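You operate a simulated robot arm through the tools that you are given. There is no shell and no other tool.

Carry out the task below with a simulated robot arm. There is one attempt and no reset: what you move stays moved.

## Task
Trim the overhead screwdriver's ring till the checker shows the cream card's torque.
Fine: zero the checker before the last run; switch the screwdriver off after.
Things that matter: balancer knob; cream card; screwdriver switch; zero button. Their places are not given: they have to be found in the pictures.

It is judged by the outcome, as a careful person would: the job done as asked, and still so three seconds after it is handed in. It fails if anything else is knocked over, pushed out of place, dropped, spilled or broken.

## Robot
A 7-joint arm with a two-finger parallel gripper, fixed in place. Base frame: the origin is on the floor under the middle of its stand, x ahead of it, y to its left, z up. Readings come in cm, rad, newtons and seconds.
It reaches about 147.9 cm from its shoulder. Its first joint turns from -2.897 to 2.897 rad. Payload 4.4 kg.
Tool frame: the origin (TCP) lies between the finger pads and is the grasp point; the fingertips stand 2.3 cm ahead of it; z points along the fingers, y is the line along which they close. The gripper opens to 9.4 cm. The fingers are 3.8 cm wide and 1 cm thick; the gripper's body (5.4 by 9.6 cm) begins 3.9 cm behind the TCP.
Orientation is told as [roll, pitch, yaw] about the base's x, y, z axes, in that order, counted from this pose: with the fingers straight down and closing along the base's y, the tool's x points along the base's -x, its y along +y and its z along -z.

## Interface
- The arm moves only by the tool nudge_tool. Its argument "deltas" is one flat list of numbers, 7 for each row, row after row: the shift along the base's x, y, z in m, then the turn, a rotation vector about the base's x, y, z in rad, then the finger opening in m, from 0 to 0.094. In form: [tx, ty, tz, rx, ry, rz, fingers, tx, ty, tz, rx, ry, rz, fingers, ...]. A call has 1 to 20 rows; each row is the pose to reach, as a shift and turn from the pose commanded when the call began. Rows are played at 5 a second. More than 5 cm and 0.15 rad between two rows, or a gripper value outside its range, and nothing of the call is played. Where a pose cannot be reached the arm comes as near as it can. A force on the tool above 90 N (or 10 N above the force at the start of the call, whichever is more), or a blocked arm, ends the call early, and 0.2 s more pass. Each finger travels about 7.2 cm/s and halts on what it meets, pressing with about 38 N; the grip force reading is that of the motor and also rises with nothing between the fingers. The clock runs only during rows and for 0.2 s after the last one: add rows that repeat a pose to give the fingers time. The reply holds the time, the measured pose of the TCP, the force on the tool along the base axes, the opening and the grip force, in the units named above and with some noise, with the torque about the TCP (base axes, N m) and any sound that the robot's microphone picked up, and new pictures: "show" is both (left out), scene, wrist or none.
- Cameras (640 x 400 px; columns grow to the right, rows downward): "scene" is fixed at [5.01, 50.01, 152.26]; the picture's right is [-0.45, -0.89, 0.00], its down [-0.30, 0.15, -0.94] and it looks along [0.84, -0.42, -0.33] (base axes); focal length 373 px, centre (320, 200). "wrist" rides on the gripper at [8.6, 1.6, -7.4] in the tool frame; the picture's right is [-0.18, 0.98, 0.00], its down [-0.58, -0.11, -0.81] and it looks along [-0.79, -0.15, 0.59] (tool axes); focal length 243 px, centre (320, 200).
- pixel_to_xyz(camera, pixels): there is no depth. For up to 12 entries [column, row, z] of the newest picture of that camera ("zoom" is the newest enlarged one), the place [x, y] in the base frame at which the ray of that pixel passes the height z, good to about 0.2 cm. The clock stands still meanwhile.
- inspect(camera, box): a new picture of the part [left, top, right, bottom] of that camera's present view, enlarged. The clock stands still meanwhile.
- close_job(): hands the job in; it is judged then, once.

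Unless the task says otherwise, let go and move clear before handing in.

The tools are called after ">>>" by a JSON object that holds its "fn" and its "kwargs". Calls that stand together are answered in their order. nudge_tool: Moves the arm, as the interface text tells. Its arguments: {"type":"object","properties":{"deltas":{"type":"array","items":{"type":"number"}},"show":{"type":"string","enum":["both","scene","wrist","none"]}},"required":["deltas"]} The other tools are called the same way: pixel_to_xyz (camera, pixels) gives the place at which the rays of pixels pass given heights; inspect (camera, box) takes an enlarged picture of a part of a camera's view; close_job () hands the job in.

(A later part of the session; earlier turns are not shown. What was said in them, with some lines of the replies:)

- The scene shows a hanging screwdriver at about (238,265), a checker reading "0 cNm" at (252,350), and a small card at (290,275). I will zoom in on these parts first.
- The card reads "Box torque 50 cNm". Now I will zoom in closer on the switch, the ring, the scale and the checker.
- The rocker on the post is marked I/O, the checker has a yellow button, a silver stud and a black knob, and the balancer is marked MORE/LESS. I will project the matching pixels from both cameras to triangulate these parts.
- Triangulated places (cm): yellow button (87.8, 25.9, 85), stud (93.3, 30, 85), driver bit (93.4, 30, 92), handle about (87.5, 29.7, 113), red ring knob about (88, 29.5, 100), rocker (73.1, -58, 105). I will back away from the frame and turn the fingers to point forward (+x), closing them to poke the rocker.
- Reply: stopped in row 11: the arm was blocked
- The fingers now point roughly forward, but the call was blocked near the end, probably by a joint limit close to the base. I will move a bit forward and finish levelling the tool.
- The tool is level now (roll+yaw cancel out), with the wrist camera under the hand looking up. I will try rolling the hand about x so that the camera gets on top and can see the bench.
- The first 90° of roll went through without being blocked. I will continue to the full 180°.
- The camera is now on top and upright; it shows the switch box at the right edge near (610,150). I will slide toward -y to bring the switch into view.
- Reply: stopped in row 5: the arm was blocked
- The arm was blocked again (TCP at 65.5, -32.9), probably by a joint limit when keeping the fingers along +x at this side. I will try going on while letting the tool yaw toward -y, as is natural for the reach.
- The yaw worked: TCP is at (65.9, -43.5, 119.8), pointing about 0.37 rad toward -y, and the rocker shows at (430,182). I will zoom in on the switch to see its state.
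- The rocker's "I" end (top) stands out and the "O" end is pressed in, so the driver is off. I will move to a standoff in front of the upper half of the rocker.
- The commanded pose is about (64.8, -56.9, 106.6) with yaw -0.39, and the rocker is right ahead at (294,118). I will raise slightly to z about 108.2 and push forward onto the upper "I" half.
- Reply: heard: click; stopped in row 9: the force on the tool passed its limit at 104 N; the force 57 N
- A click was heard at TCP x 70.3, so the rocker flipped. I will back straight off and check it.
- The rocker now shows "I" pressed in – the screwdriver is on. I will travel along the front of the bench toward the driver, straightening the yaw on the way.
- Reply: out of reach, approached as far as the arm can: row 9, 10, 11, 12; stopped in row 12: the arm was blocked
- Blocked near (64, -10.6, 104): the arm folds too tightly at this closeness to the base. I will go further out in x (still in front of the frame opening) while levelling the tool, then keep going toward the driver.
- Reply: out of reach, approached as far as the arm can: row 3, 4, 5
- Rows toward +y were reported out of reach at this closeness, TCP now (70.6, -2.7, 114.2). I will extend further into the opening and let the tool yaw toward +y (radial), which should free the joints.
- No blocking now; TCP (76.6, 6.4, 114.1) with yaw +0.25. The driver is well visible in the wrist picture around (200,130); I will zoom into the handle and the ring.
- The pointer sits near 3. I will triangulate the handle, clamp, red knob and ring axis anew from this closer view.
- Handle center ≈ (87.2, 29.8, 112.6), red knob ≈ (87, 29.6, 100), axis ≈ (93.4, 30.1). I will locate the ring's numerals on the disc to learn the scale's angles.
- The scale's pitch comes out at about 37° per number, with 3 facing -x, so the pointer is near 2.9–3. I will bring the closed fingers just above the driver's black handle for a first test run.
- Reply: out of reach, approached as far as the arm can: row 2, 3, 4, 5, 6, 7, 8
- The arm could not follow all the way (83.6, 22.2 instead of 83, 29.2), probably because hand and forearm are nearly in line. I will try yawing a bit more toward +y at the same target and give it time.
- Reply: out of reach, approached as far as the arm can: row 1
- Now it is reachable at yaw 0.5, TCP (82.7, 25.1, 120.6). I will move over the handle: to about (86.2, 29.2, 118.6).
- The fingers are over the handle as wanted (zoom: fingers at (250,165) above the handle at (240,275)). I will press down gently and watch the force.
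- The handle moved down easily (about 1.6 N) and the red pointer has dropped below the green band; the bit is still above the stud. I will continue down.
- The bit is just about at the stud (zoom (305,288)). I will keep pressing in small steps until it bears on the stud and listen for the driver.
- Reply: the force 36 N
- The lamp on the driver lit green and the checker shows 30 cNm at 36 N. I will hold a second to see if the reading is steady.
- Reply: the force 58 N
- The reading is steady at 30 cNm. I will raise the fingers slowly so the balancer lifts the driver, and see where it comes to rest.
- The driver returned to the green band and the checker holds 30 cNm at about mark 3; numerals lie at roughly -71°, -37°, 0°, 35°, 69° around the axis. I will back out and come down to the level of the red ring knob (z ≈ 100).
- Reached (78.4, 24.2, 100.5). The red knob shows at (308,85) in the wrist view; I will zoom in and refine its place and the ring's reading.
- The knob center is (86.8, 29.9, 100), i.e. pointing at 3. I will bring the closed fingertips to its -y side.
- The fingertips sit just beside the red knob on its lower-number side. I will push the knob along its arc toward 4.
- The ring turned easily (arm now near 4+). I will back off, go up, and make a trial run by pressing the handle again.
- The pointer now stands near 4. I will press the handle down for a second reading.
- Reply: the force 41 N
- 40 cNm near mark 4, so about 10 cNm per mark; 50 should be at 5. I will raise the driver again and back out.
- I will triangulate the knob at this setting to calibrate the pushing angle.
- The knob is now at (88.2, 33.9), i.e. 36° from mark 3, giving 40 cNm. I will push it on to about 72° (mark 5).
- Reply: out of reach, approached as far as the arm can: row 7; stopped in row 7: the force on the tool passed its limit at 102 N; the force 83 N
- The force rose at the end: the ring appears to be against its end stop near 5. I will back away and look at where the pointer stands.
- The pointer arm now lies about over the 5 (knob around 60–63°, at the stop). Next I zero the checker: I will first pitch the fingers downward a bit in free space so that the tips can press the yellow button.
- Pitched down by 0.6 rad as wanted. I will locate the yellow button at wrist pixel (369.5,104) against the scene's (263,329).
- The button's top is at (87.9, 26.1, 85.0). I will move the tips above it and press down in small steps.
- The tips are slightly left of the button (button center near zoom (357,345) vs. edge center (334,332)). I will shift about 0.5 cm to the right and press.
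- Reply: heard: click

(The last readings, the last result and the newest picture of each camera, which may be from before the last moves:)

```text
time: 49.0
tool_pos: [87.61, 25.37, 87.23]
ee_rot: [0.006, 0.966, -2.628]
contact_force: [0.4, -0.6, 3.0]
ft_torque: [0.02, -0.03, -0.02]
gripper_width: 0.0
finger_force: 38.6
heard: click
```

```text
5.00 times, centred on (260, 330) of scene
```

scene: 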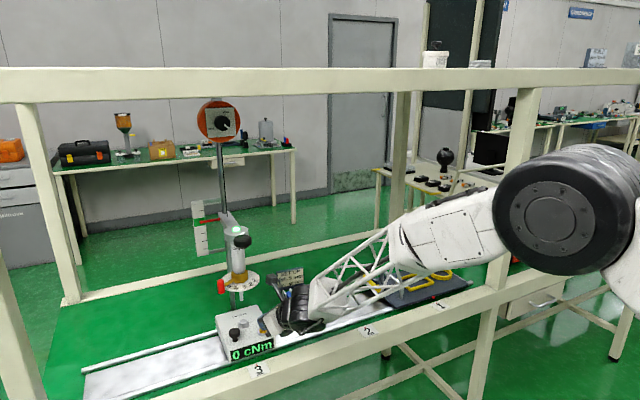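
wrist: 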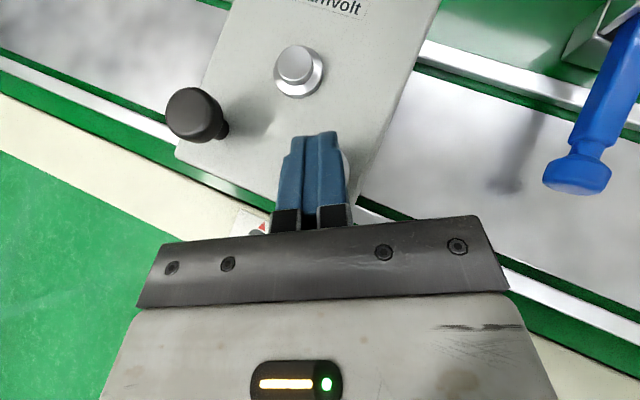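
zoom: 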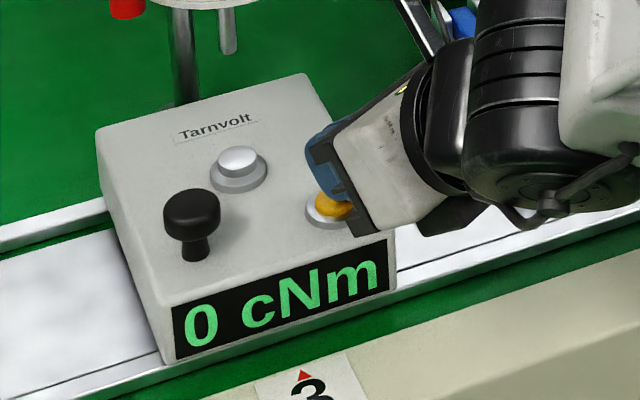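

A click was heard and the checker shows 0 cNm. I will lift off, back out, level the fingers again and return above the handle.

>>> {"fn": "nudge_tool", "kwargs": {"deltas": [0, 0, 0.03, 0, 0, 0, 0, -0.01, 0, 0.06, 0, 0, 0, 0, -0.05, 0, 0.085, 0, 0, 0, 0, -0.09, 0, 0.11, 0, 0, 0, 0, -0.09, 0, 0.15, 0.0719, -0.1317, 0, 0, -0.09, 0, 0.19, 0.1437, -0.2634, 0, 0, -0.09, 0, 0.235, 0.2156, -0.3951, 0, 0, -0.09, 0, 0.28, 0.2874, -0.5268, 0, 0, -0.09, 0.01, 0.316, 0.2874, -0.5268, 0, 0, -0.09, 0.01, 0.316, 0.2874, -0.5268, 0, 0]}}

```text
time: 51.2
tool_pos: [78.56, 26.17, 118.81]
ee_rot: [1.054, 1.561, -1.583]
contact_force: [0.4, 0.1, -0.7]
ft_torque: [-0.01, 0.01, -0.02]
gripper_width: 0.01
finger_force: 37.9
```

scene: 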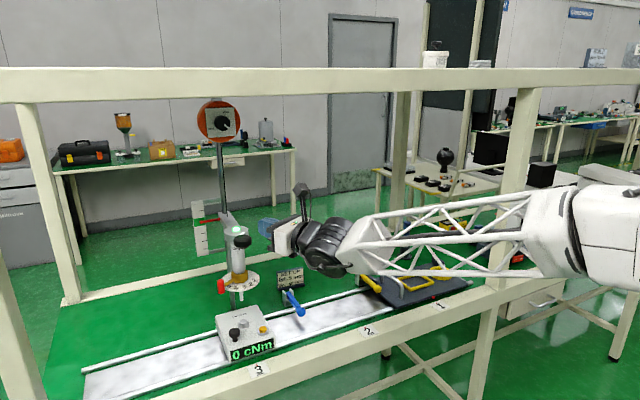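
wrist: 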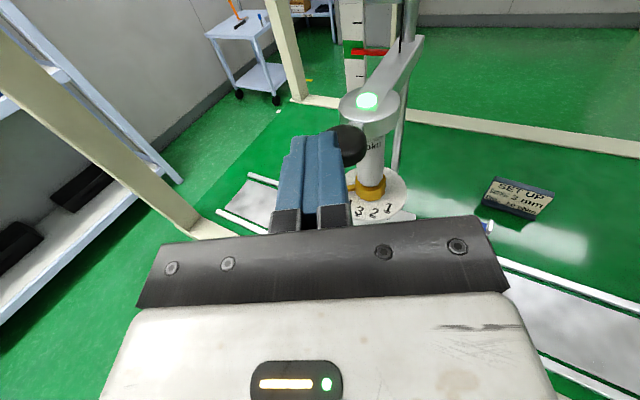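

Level again at (78.6, 26.2, 118.8), display 0 cNm. I will go over the handle and press down for the run.

>>> {"fn": "nudge_tool", "kwargs": {"deltas": [0.038, 0.016, -0.002, 0, 0, 0, 0, 0.076, 0.0313, -0.002, 0, 0, 0, 0, 0.076, 0.0313, -0.022, 0, 0, 0, 0, 0.076, 0.0313, -0.042, 0, 0, 0, 0, 0.076, 0.0313, -0.062, 0, 0, 0, 0, 0.076, 0.0313, -0.082, 0, 0, 0, 0, 0.076, 0.0313, -0.092, 0, 0, 0, 0, 0.076, 0.0313, -0.1, 0, 0, 0, 0, 0.076, 0.0313, -0.105, 0, 0, 0, 0, 0.076, 0.0313, -0.108, 0, 0, 0, 0, 0.076, 0.0313, -0.108, 0, 0, 0, 0, 0.076, 0.0313, -0.108, 0, 0, 0, 0, 0.076, 0.0313, -0.108, 0, 0, 0, 0]}}

>>> {"fn": "inspect", "kwargs": {"camera": "scene", "box": [200, 230, 300, 370]}}

```text
time: 54.0
tool_pos: [86.02, 29.35, 108.29]
ee_rot: [1.435, 1.562, -1.201]
contact_force: [-6.5, -2.1, 41.5]
ft_torque: [-0.01, 0.12, -0.01]
gripper_width: 0.03
finger_force: 37.6
```

scene: 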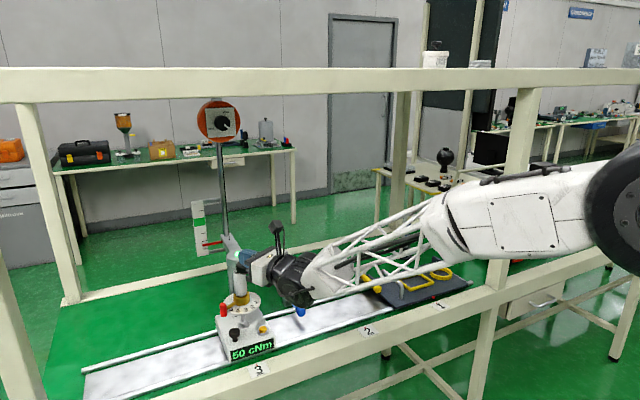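
wrist: 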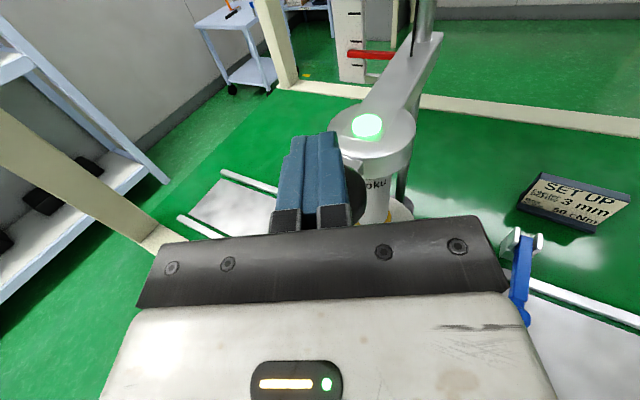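

```text
2.86 times, centred on (250, 300) of scene
```

zoom: 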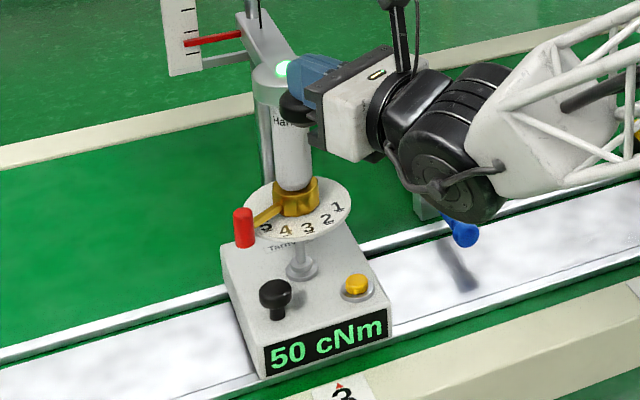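

The checker shows 50 cNm, matching the card. I will let the driver rise and back out of the frame.

>>> {"fn": "nudge_tool", "kwargs": {"deltas": [0, 0, 0.015, 0, 0, 0, 0, 0, 0, 0.03, 0, 0, 0, 0, 0, 0, 0.045, 0, 0, 0, 0, 0, 0, 0.06, 0, 0, 0, 0, 0, 0, 0.075, 0, 0, 0, 0, 0, 0, 0.09, 0, 0, 0, 0, 0, 0, 0.106, 0, 0, 0, 0, -0.04, -0.02, 0.106, 0, 0, 0, 0, -0.08, -0.042, 0.106, 0, 0, 0, 0, -0.08, -0.042, 0.106, 0, 0, 0, 0]}}

>>> {"fn": "inspect", "kwargs": {"camera": "scene", "box": [180, 190, 310, 370]}}

```text
time: 56.2
tool_pos: [77.93, 25.3, 118.48]
ee_rot: [1.005, 1.559, -1.633]
contact_force: [-0.6, -0.4, 0.2]
ft_torque: [-0.02, -0.03, 0.02]
gripper_width: 0.0
finger_force: 38.2
```

scene: 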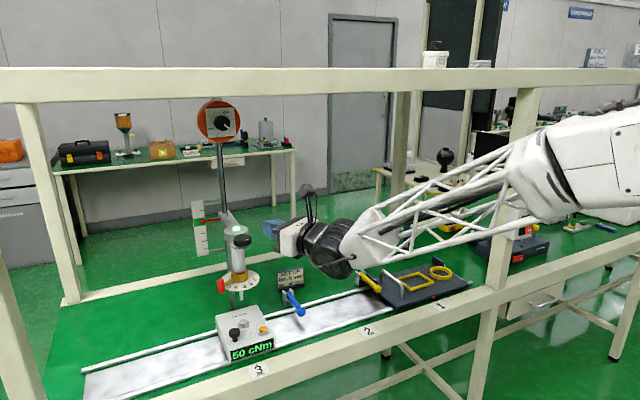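
wrist: 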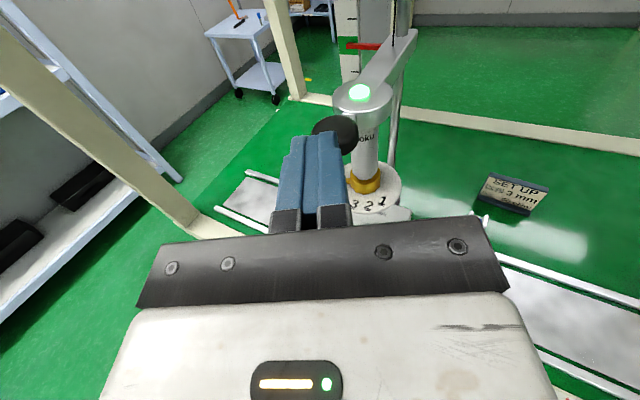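

```text
2.22 times, centred on (245, 280) of scene
```

zoom: 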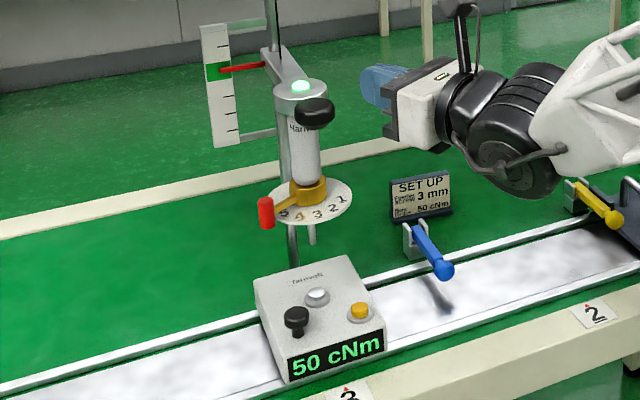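

The driver is back in the green band and the display holds 50 cNm. Now I travel along the opening toward the switch, turning the yaw gradually.

>>> {"fn": "nudge_tool", "kwargs": {"deltas": [0, -0.045, 0, 0, 0, -0.065, 0, 0, -0.09, 0, 0, 0, -0.13, 0, 0, -0.135, 0, 0, 0, -0.195, 0, 0, -0.18, 0, 0, 0, -0.26, 0, 0, -0.225, 0, 0, 0, -0.325, 0, 0, -0.27, 0, 0, 0, -0.39, 0, 0, -0.315, 0, 0, 0, -0.455, 0, 0, -0.36, 0, 0, 0, -0.52, 0, 0, -0.405, 0, 0, 0, -0.585, 0, 0, -0.45, 0, 0, 0, -0.65, 0]}}

```text
time: 58.4
tool_pos: [78.02, -19.75, 118.44]
ee_rot: [0.948, 1.56, -2.337]
contact_force: [-0.6, -1.2, 0.1]
ft_torque: [0.0, 0.02, 0.0]
gripper_width: 0.0
finger_force: 37.7
```

scene: 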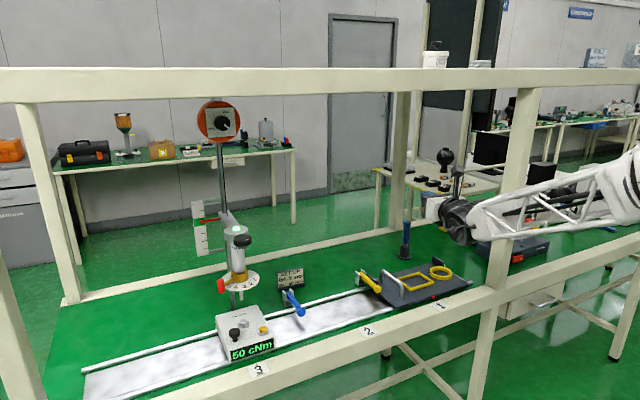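
wrist: 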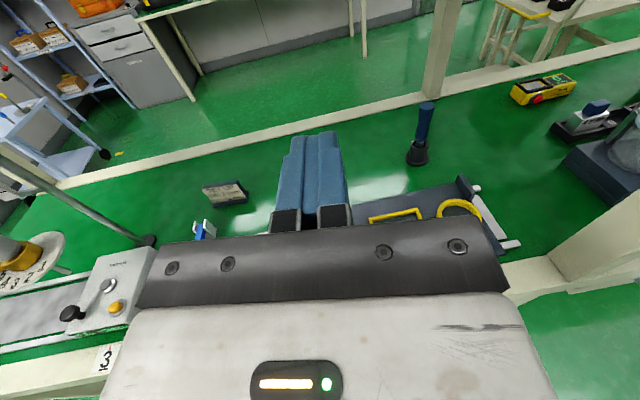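

That went smoothly. I will now retract in x while moving further to -y and yawing toward the switch.

>>> {"fn": "nudge_tool", "kwargs": {"deltas": [-0.025, -0.03, -0.01, 0, 0, -0.035, 0, -0.05, -0.06, -0.02, 0, 0, -0.07, 0, -0.075, -0.09, -0.03, 0, 0, -0.105, 0, -0.1, -0.12, -0.04, 0, 0, -0.14, 0, -0.12, -0.155, -0.05, 0, 0, -0.175, 0, -0.13, -0.195, -0.06, 0, 0, -0.21, 0, -0.135, -0.235, -0.075, 0, 0, -0.245, 0, -0.135, -0.255, -0.09, 0, 0, -0.245, 0]}}

```text
time: 60.4
tool_pos: [65.57, -42.67, 111.99]
ee_rot: [2.5, 1.542, -0.996]
contact_force: [-0.6, -0.3, 0.7]
ft_torque: [-0.03, 0.0, 0.01]
gripper_width: 0.0
finger_force: 37.7
stopped in row 8: the arm was blocked; the commanded pose is now the measured one
```

scene: 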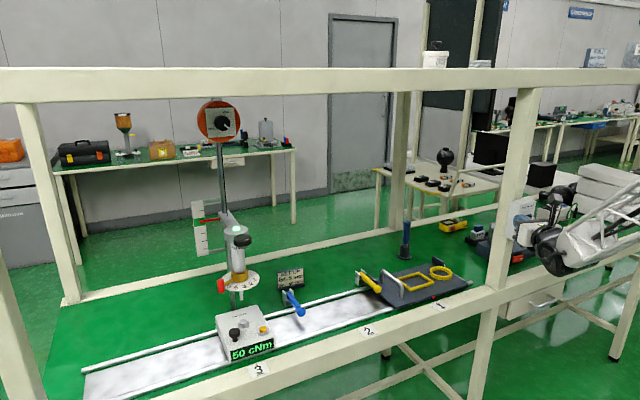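
wrist: 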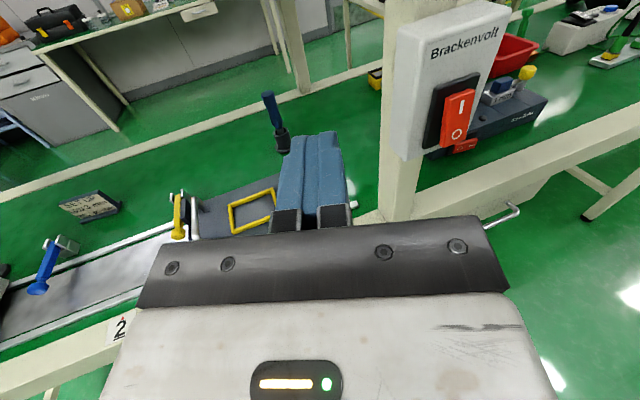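

The arm is at (65.6, -42.7, 112), near the switch; the rocker shows "I" in at (458,115). I will go to a standoff in front of the lower "O" half.

>>> {"fn": "nudge_tool", "kwargs": {"deltas": [0, -0.03, -0.01, 0, 0, -0.03, 0, 0, -0.06, -0.03, 0, 0, -0.06, 0, 0, -0.09, -0.05, 0, 0, -0.08, 0, -0.004, -0.12, -0.075, 0, 0, -0.1, 0, -0.009, -0.152, -0.096, 0, 0, -0.1, 0, -0.009, -0.152, -0.096, 0, 0, -0.1, 0]}}

>>> {"fn": "inspect", "kwargs": {"camera": "wrist", "box": [200, 0, 400, 160]}}

>>> {"fn": "inspect", "kwargs": {"camera": "scene", "box": [490, 180, 590, 260]}}

```text
time: 61.8
tool_pos: [64.6, -58.05, 102.12]
ee_rot: [2.503, 1.542, -1.098]
contact_force: [0.2, 0.1, -0.2]
ft_torque: [0.0, -0.01, 0.0]
gripper_width: 0.02
finger_force: 38.5
```

scene: 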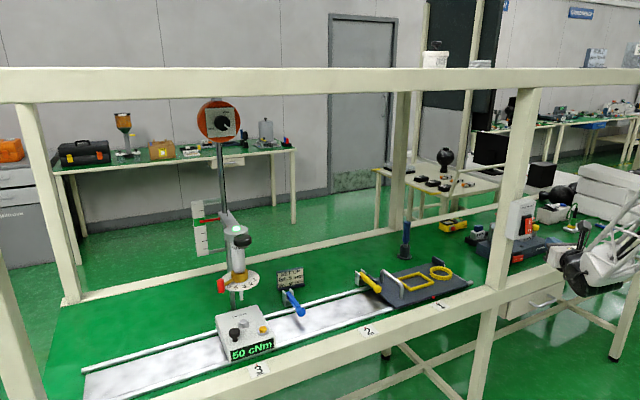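
wrist: 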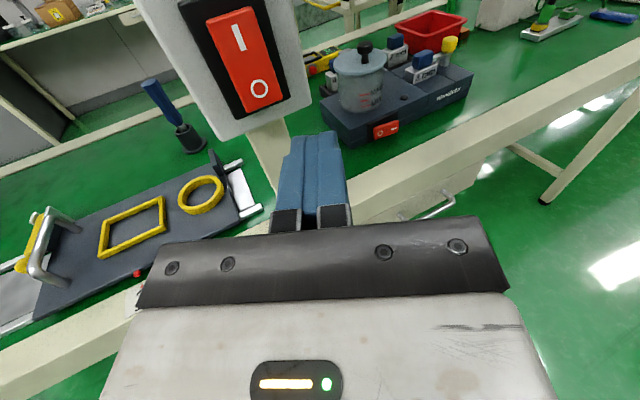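

```text
2.50 times, centred on (300, 80) of wrist
```

zoom: 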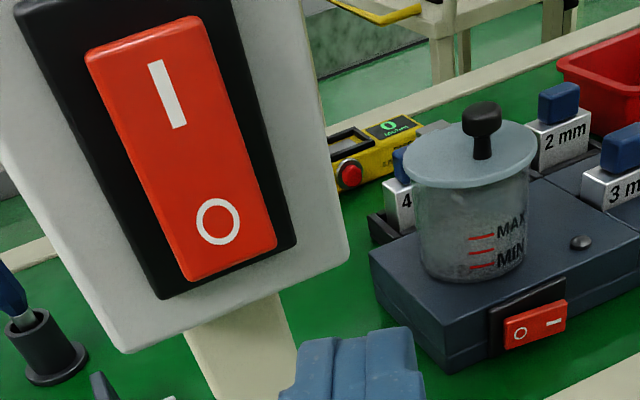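

```text
5.00 times, centred on (540, 220) of scene
```

zoom: 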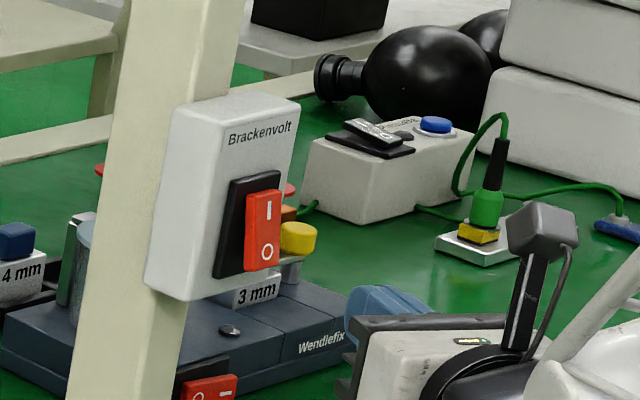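

>>> {"fn": "pixel_to_xyz", "kwargs": {"camera": "wrist", "pixels": [[258.8, 88.4, 102.5], [258.8, 88.4, 103], [258.8, 88.4, 103.5], [258.8, 88.4, 104], [265, 107, 102], [265, 107, 103]]}}

>>> {"fn": "pixel_to_xyz", "kwargs": {"camera": "scene", "pixels": [[529.4, 230.4, 102.5], [529.4, 230.4, 103], [529.4, 230.4, 103.5], [529.4, 230.4, 104]]}}

```text
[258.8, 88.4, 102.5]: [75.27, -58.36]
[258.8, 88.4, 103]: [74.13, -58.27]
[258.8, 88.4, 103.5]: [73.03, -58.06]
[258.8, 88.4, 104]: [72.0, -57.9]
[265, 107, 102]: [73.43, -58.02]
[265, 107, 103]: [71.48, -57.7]
```

```text
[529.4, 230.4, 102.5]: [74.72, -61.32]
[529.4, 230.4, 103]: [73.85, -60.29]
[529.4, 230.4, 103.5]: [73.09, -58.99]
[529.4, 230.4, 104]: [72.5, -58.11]
```

The "O" mark is at about (72.3, -58, 103.9), and my left fingertip corner lines up with it. I will push forward onto the lower half.

>>> {"fn": "nudge_tool", "kwargs": {"deltas": [0.02, 0, 0.003, 0, 0, 0, 0, 0.038, 0, 0.003, 0, 0, 0, 0, 0.046, 0, 0.003, 0, 0, 0, 0, 0.051, 0, 0.003, 0, 0, 0, 0, 0.055, 0, 0.003, 0, 0, 0, 0, 0.058, 0, 0.003, 0, 0, 0, 0, 0.061, 0, 0.003, 0, 0, 0, 0]}}

```text
time: 63.5
tool_pos: [70.23, -58.13, 102.61]
ee_rot: [2.523, 1.54, -1.081]
contact_force: [-43.2, 21.9, 10.3]
ft_torque: [-0.39, -1.06, 0.47]
gripper_width: 0.01
finger_force: 37.8
heard: click
stopped in row 7: the force on the tool passed its limit at 101 N (the readings are from after the stop); the commanded pose is now the measured one
```

scene: 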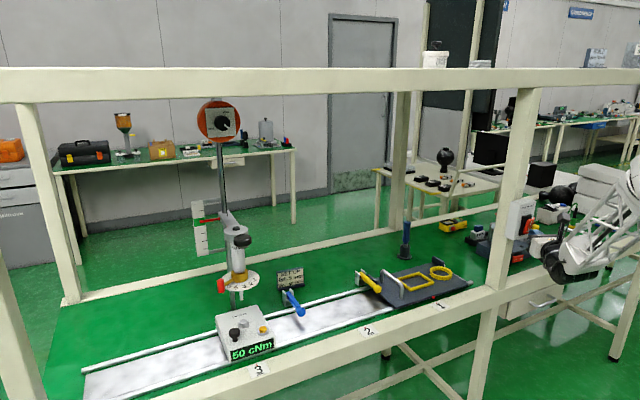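
wrist: 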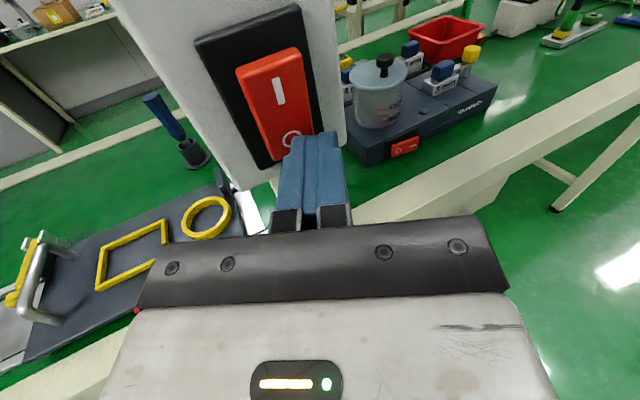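

A click was heard, and the green lamp on the driver went out in the scene view. I will back off and verify everything.

>>> {"fn": "nudge_tool", "kwargs": {"deltas": [-0.03, 0.005, 0, 0, 0, 0, 0, -0.06, 0.01, 0, 0, 0, 0, 0, -0.075, 0.02, 0.01, 0, 0, 0, 0, -0.075, 0.02, 0.01, 0, 0, 0, 0]}}

>>> {"fn": "inspect", "kwargs": {"camera": "scene", "box": [490, 180, 570, 250]}}

>>> {"fn": "inspect", "kwargs": {"camera": "scene", "box": [180, 190, 310, 370]}}

>>> {"fn": "inspect", "kwargs": {"camera": "wrist", "box": [180, 0, 400, 180]}}

```text
time: 64.5
tool_pos: [62.82, -56.16, 103.31]
ee_rot: [2.498, 1.543, -1.103]
contact_force: [0.3, 0.6, 0.6]
ft_torque: [0.01, 0.0, 0.01]
gripper_width: 0.0
finger_force: 37.9
```

scene: 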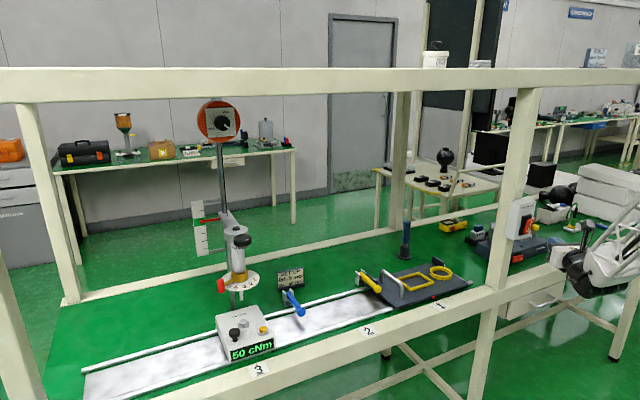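
wrist: 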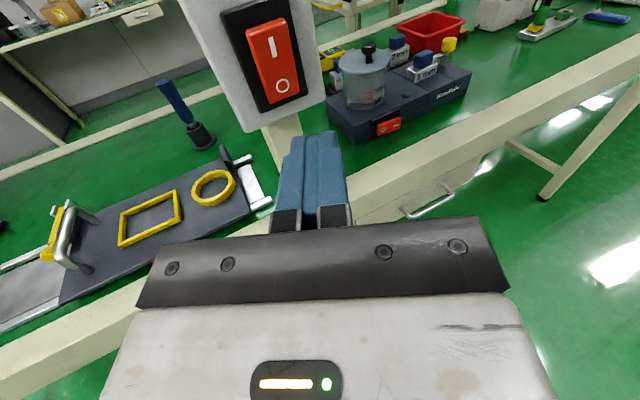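

```text
5.71 times, centred on (530, 215) of scene
```

zoom: 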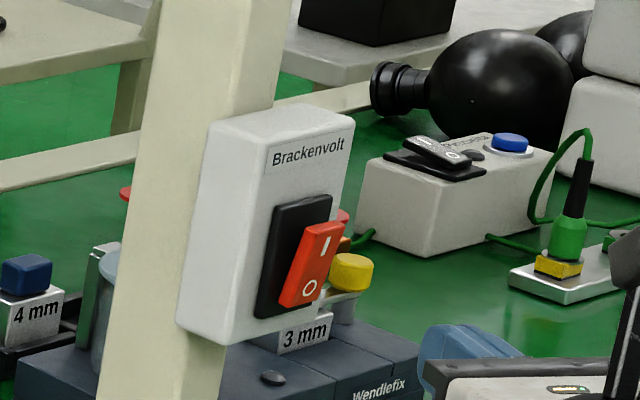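

```text
2.22 times, centred on (245, 280) of scene
```

zoom: 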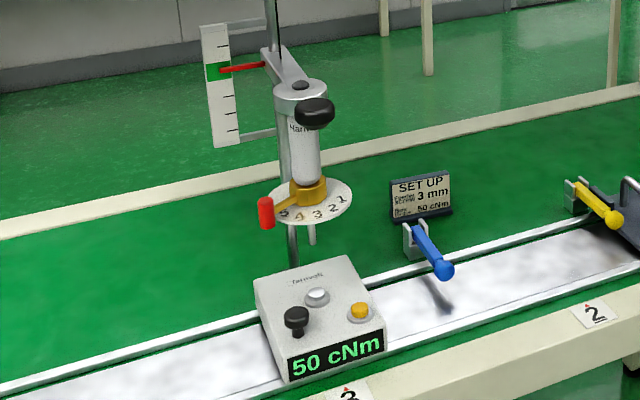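

```text
2.22 times, centred on (290, 90) of wrist
```

zoom: 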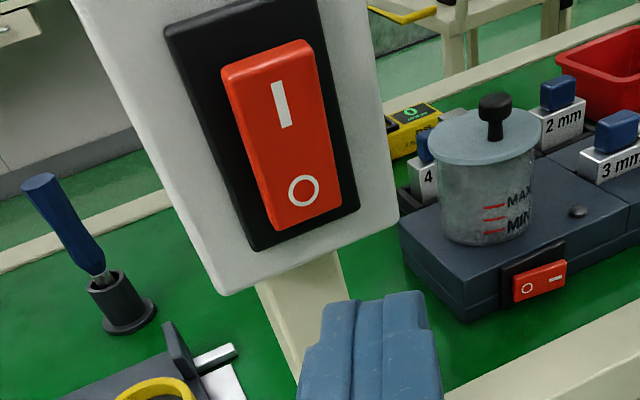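

The rocker is back in its "O" position, the driver's lamp is out and the driver hangs in the green band. The checker holds 50 cNm, the same as the card, and the arm is clear, so I will hand in the job.

>>> {"fn": "close_job", "kwargs": {}}

```text
The job is handed in.
```

The checker showed 50 cNm on the last run, matching the cream card, and the job is handed in.

- **Ring:** it started near mark 3 (30 cNm), read 40 cNm near mark 4, and now sits at about mark 5, against what seems to be its end stop. I pushed it there until the force limit cut in at about 102 N; the driver ran normally afterwards.
- **Zero:** I pressed the yellow button before the last run; it clicked and the display went to 0 cNm.
- **Switch:** I turned the screwdriver on at the post rocker to test, then off after the last run. The rocker is back on "O" and the driver's lamp is out.
- **Balancer:** I left the knob alone, because the driver came back to the green band after every run.

Nothing else looked moved in the last pictures, and the arm is clear.
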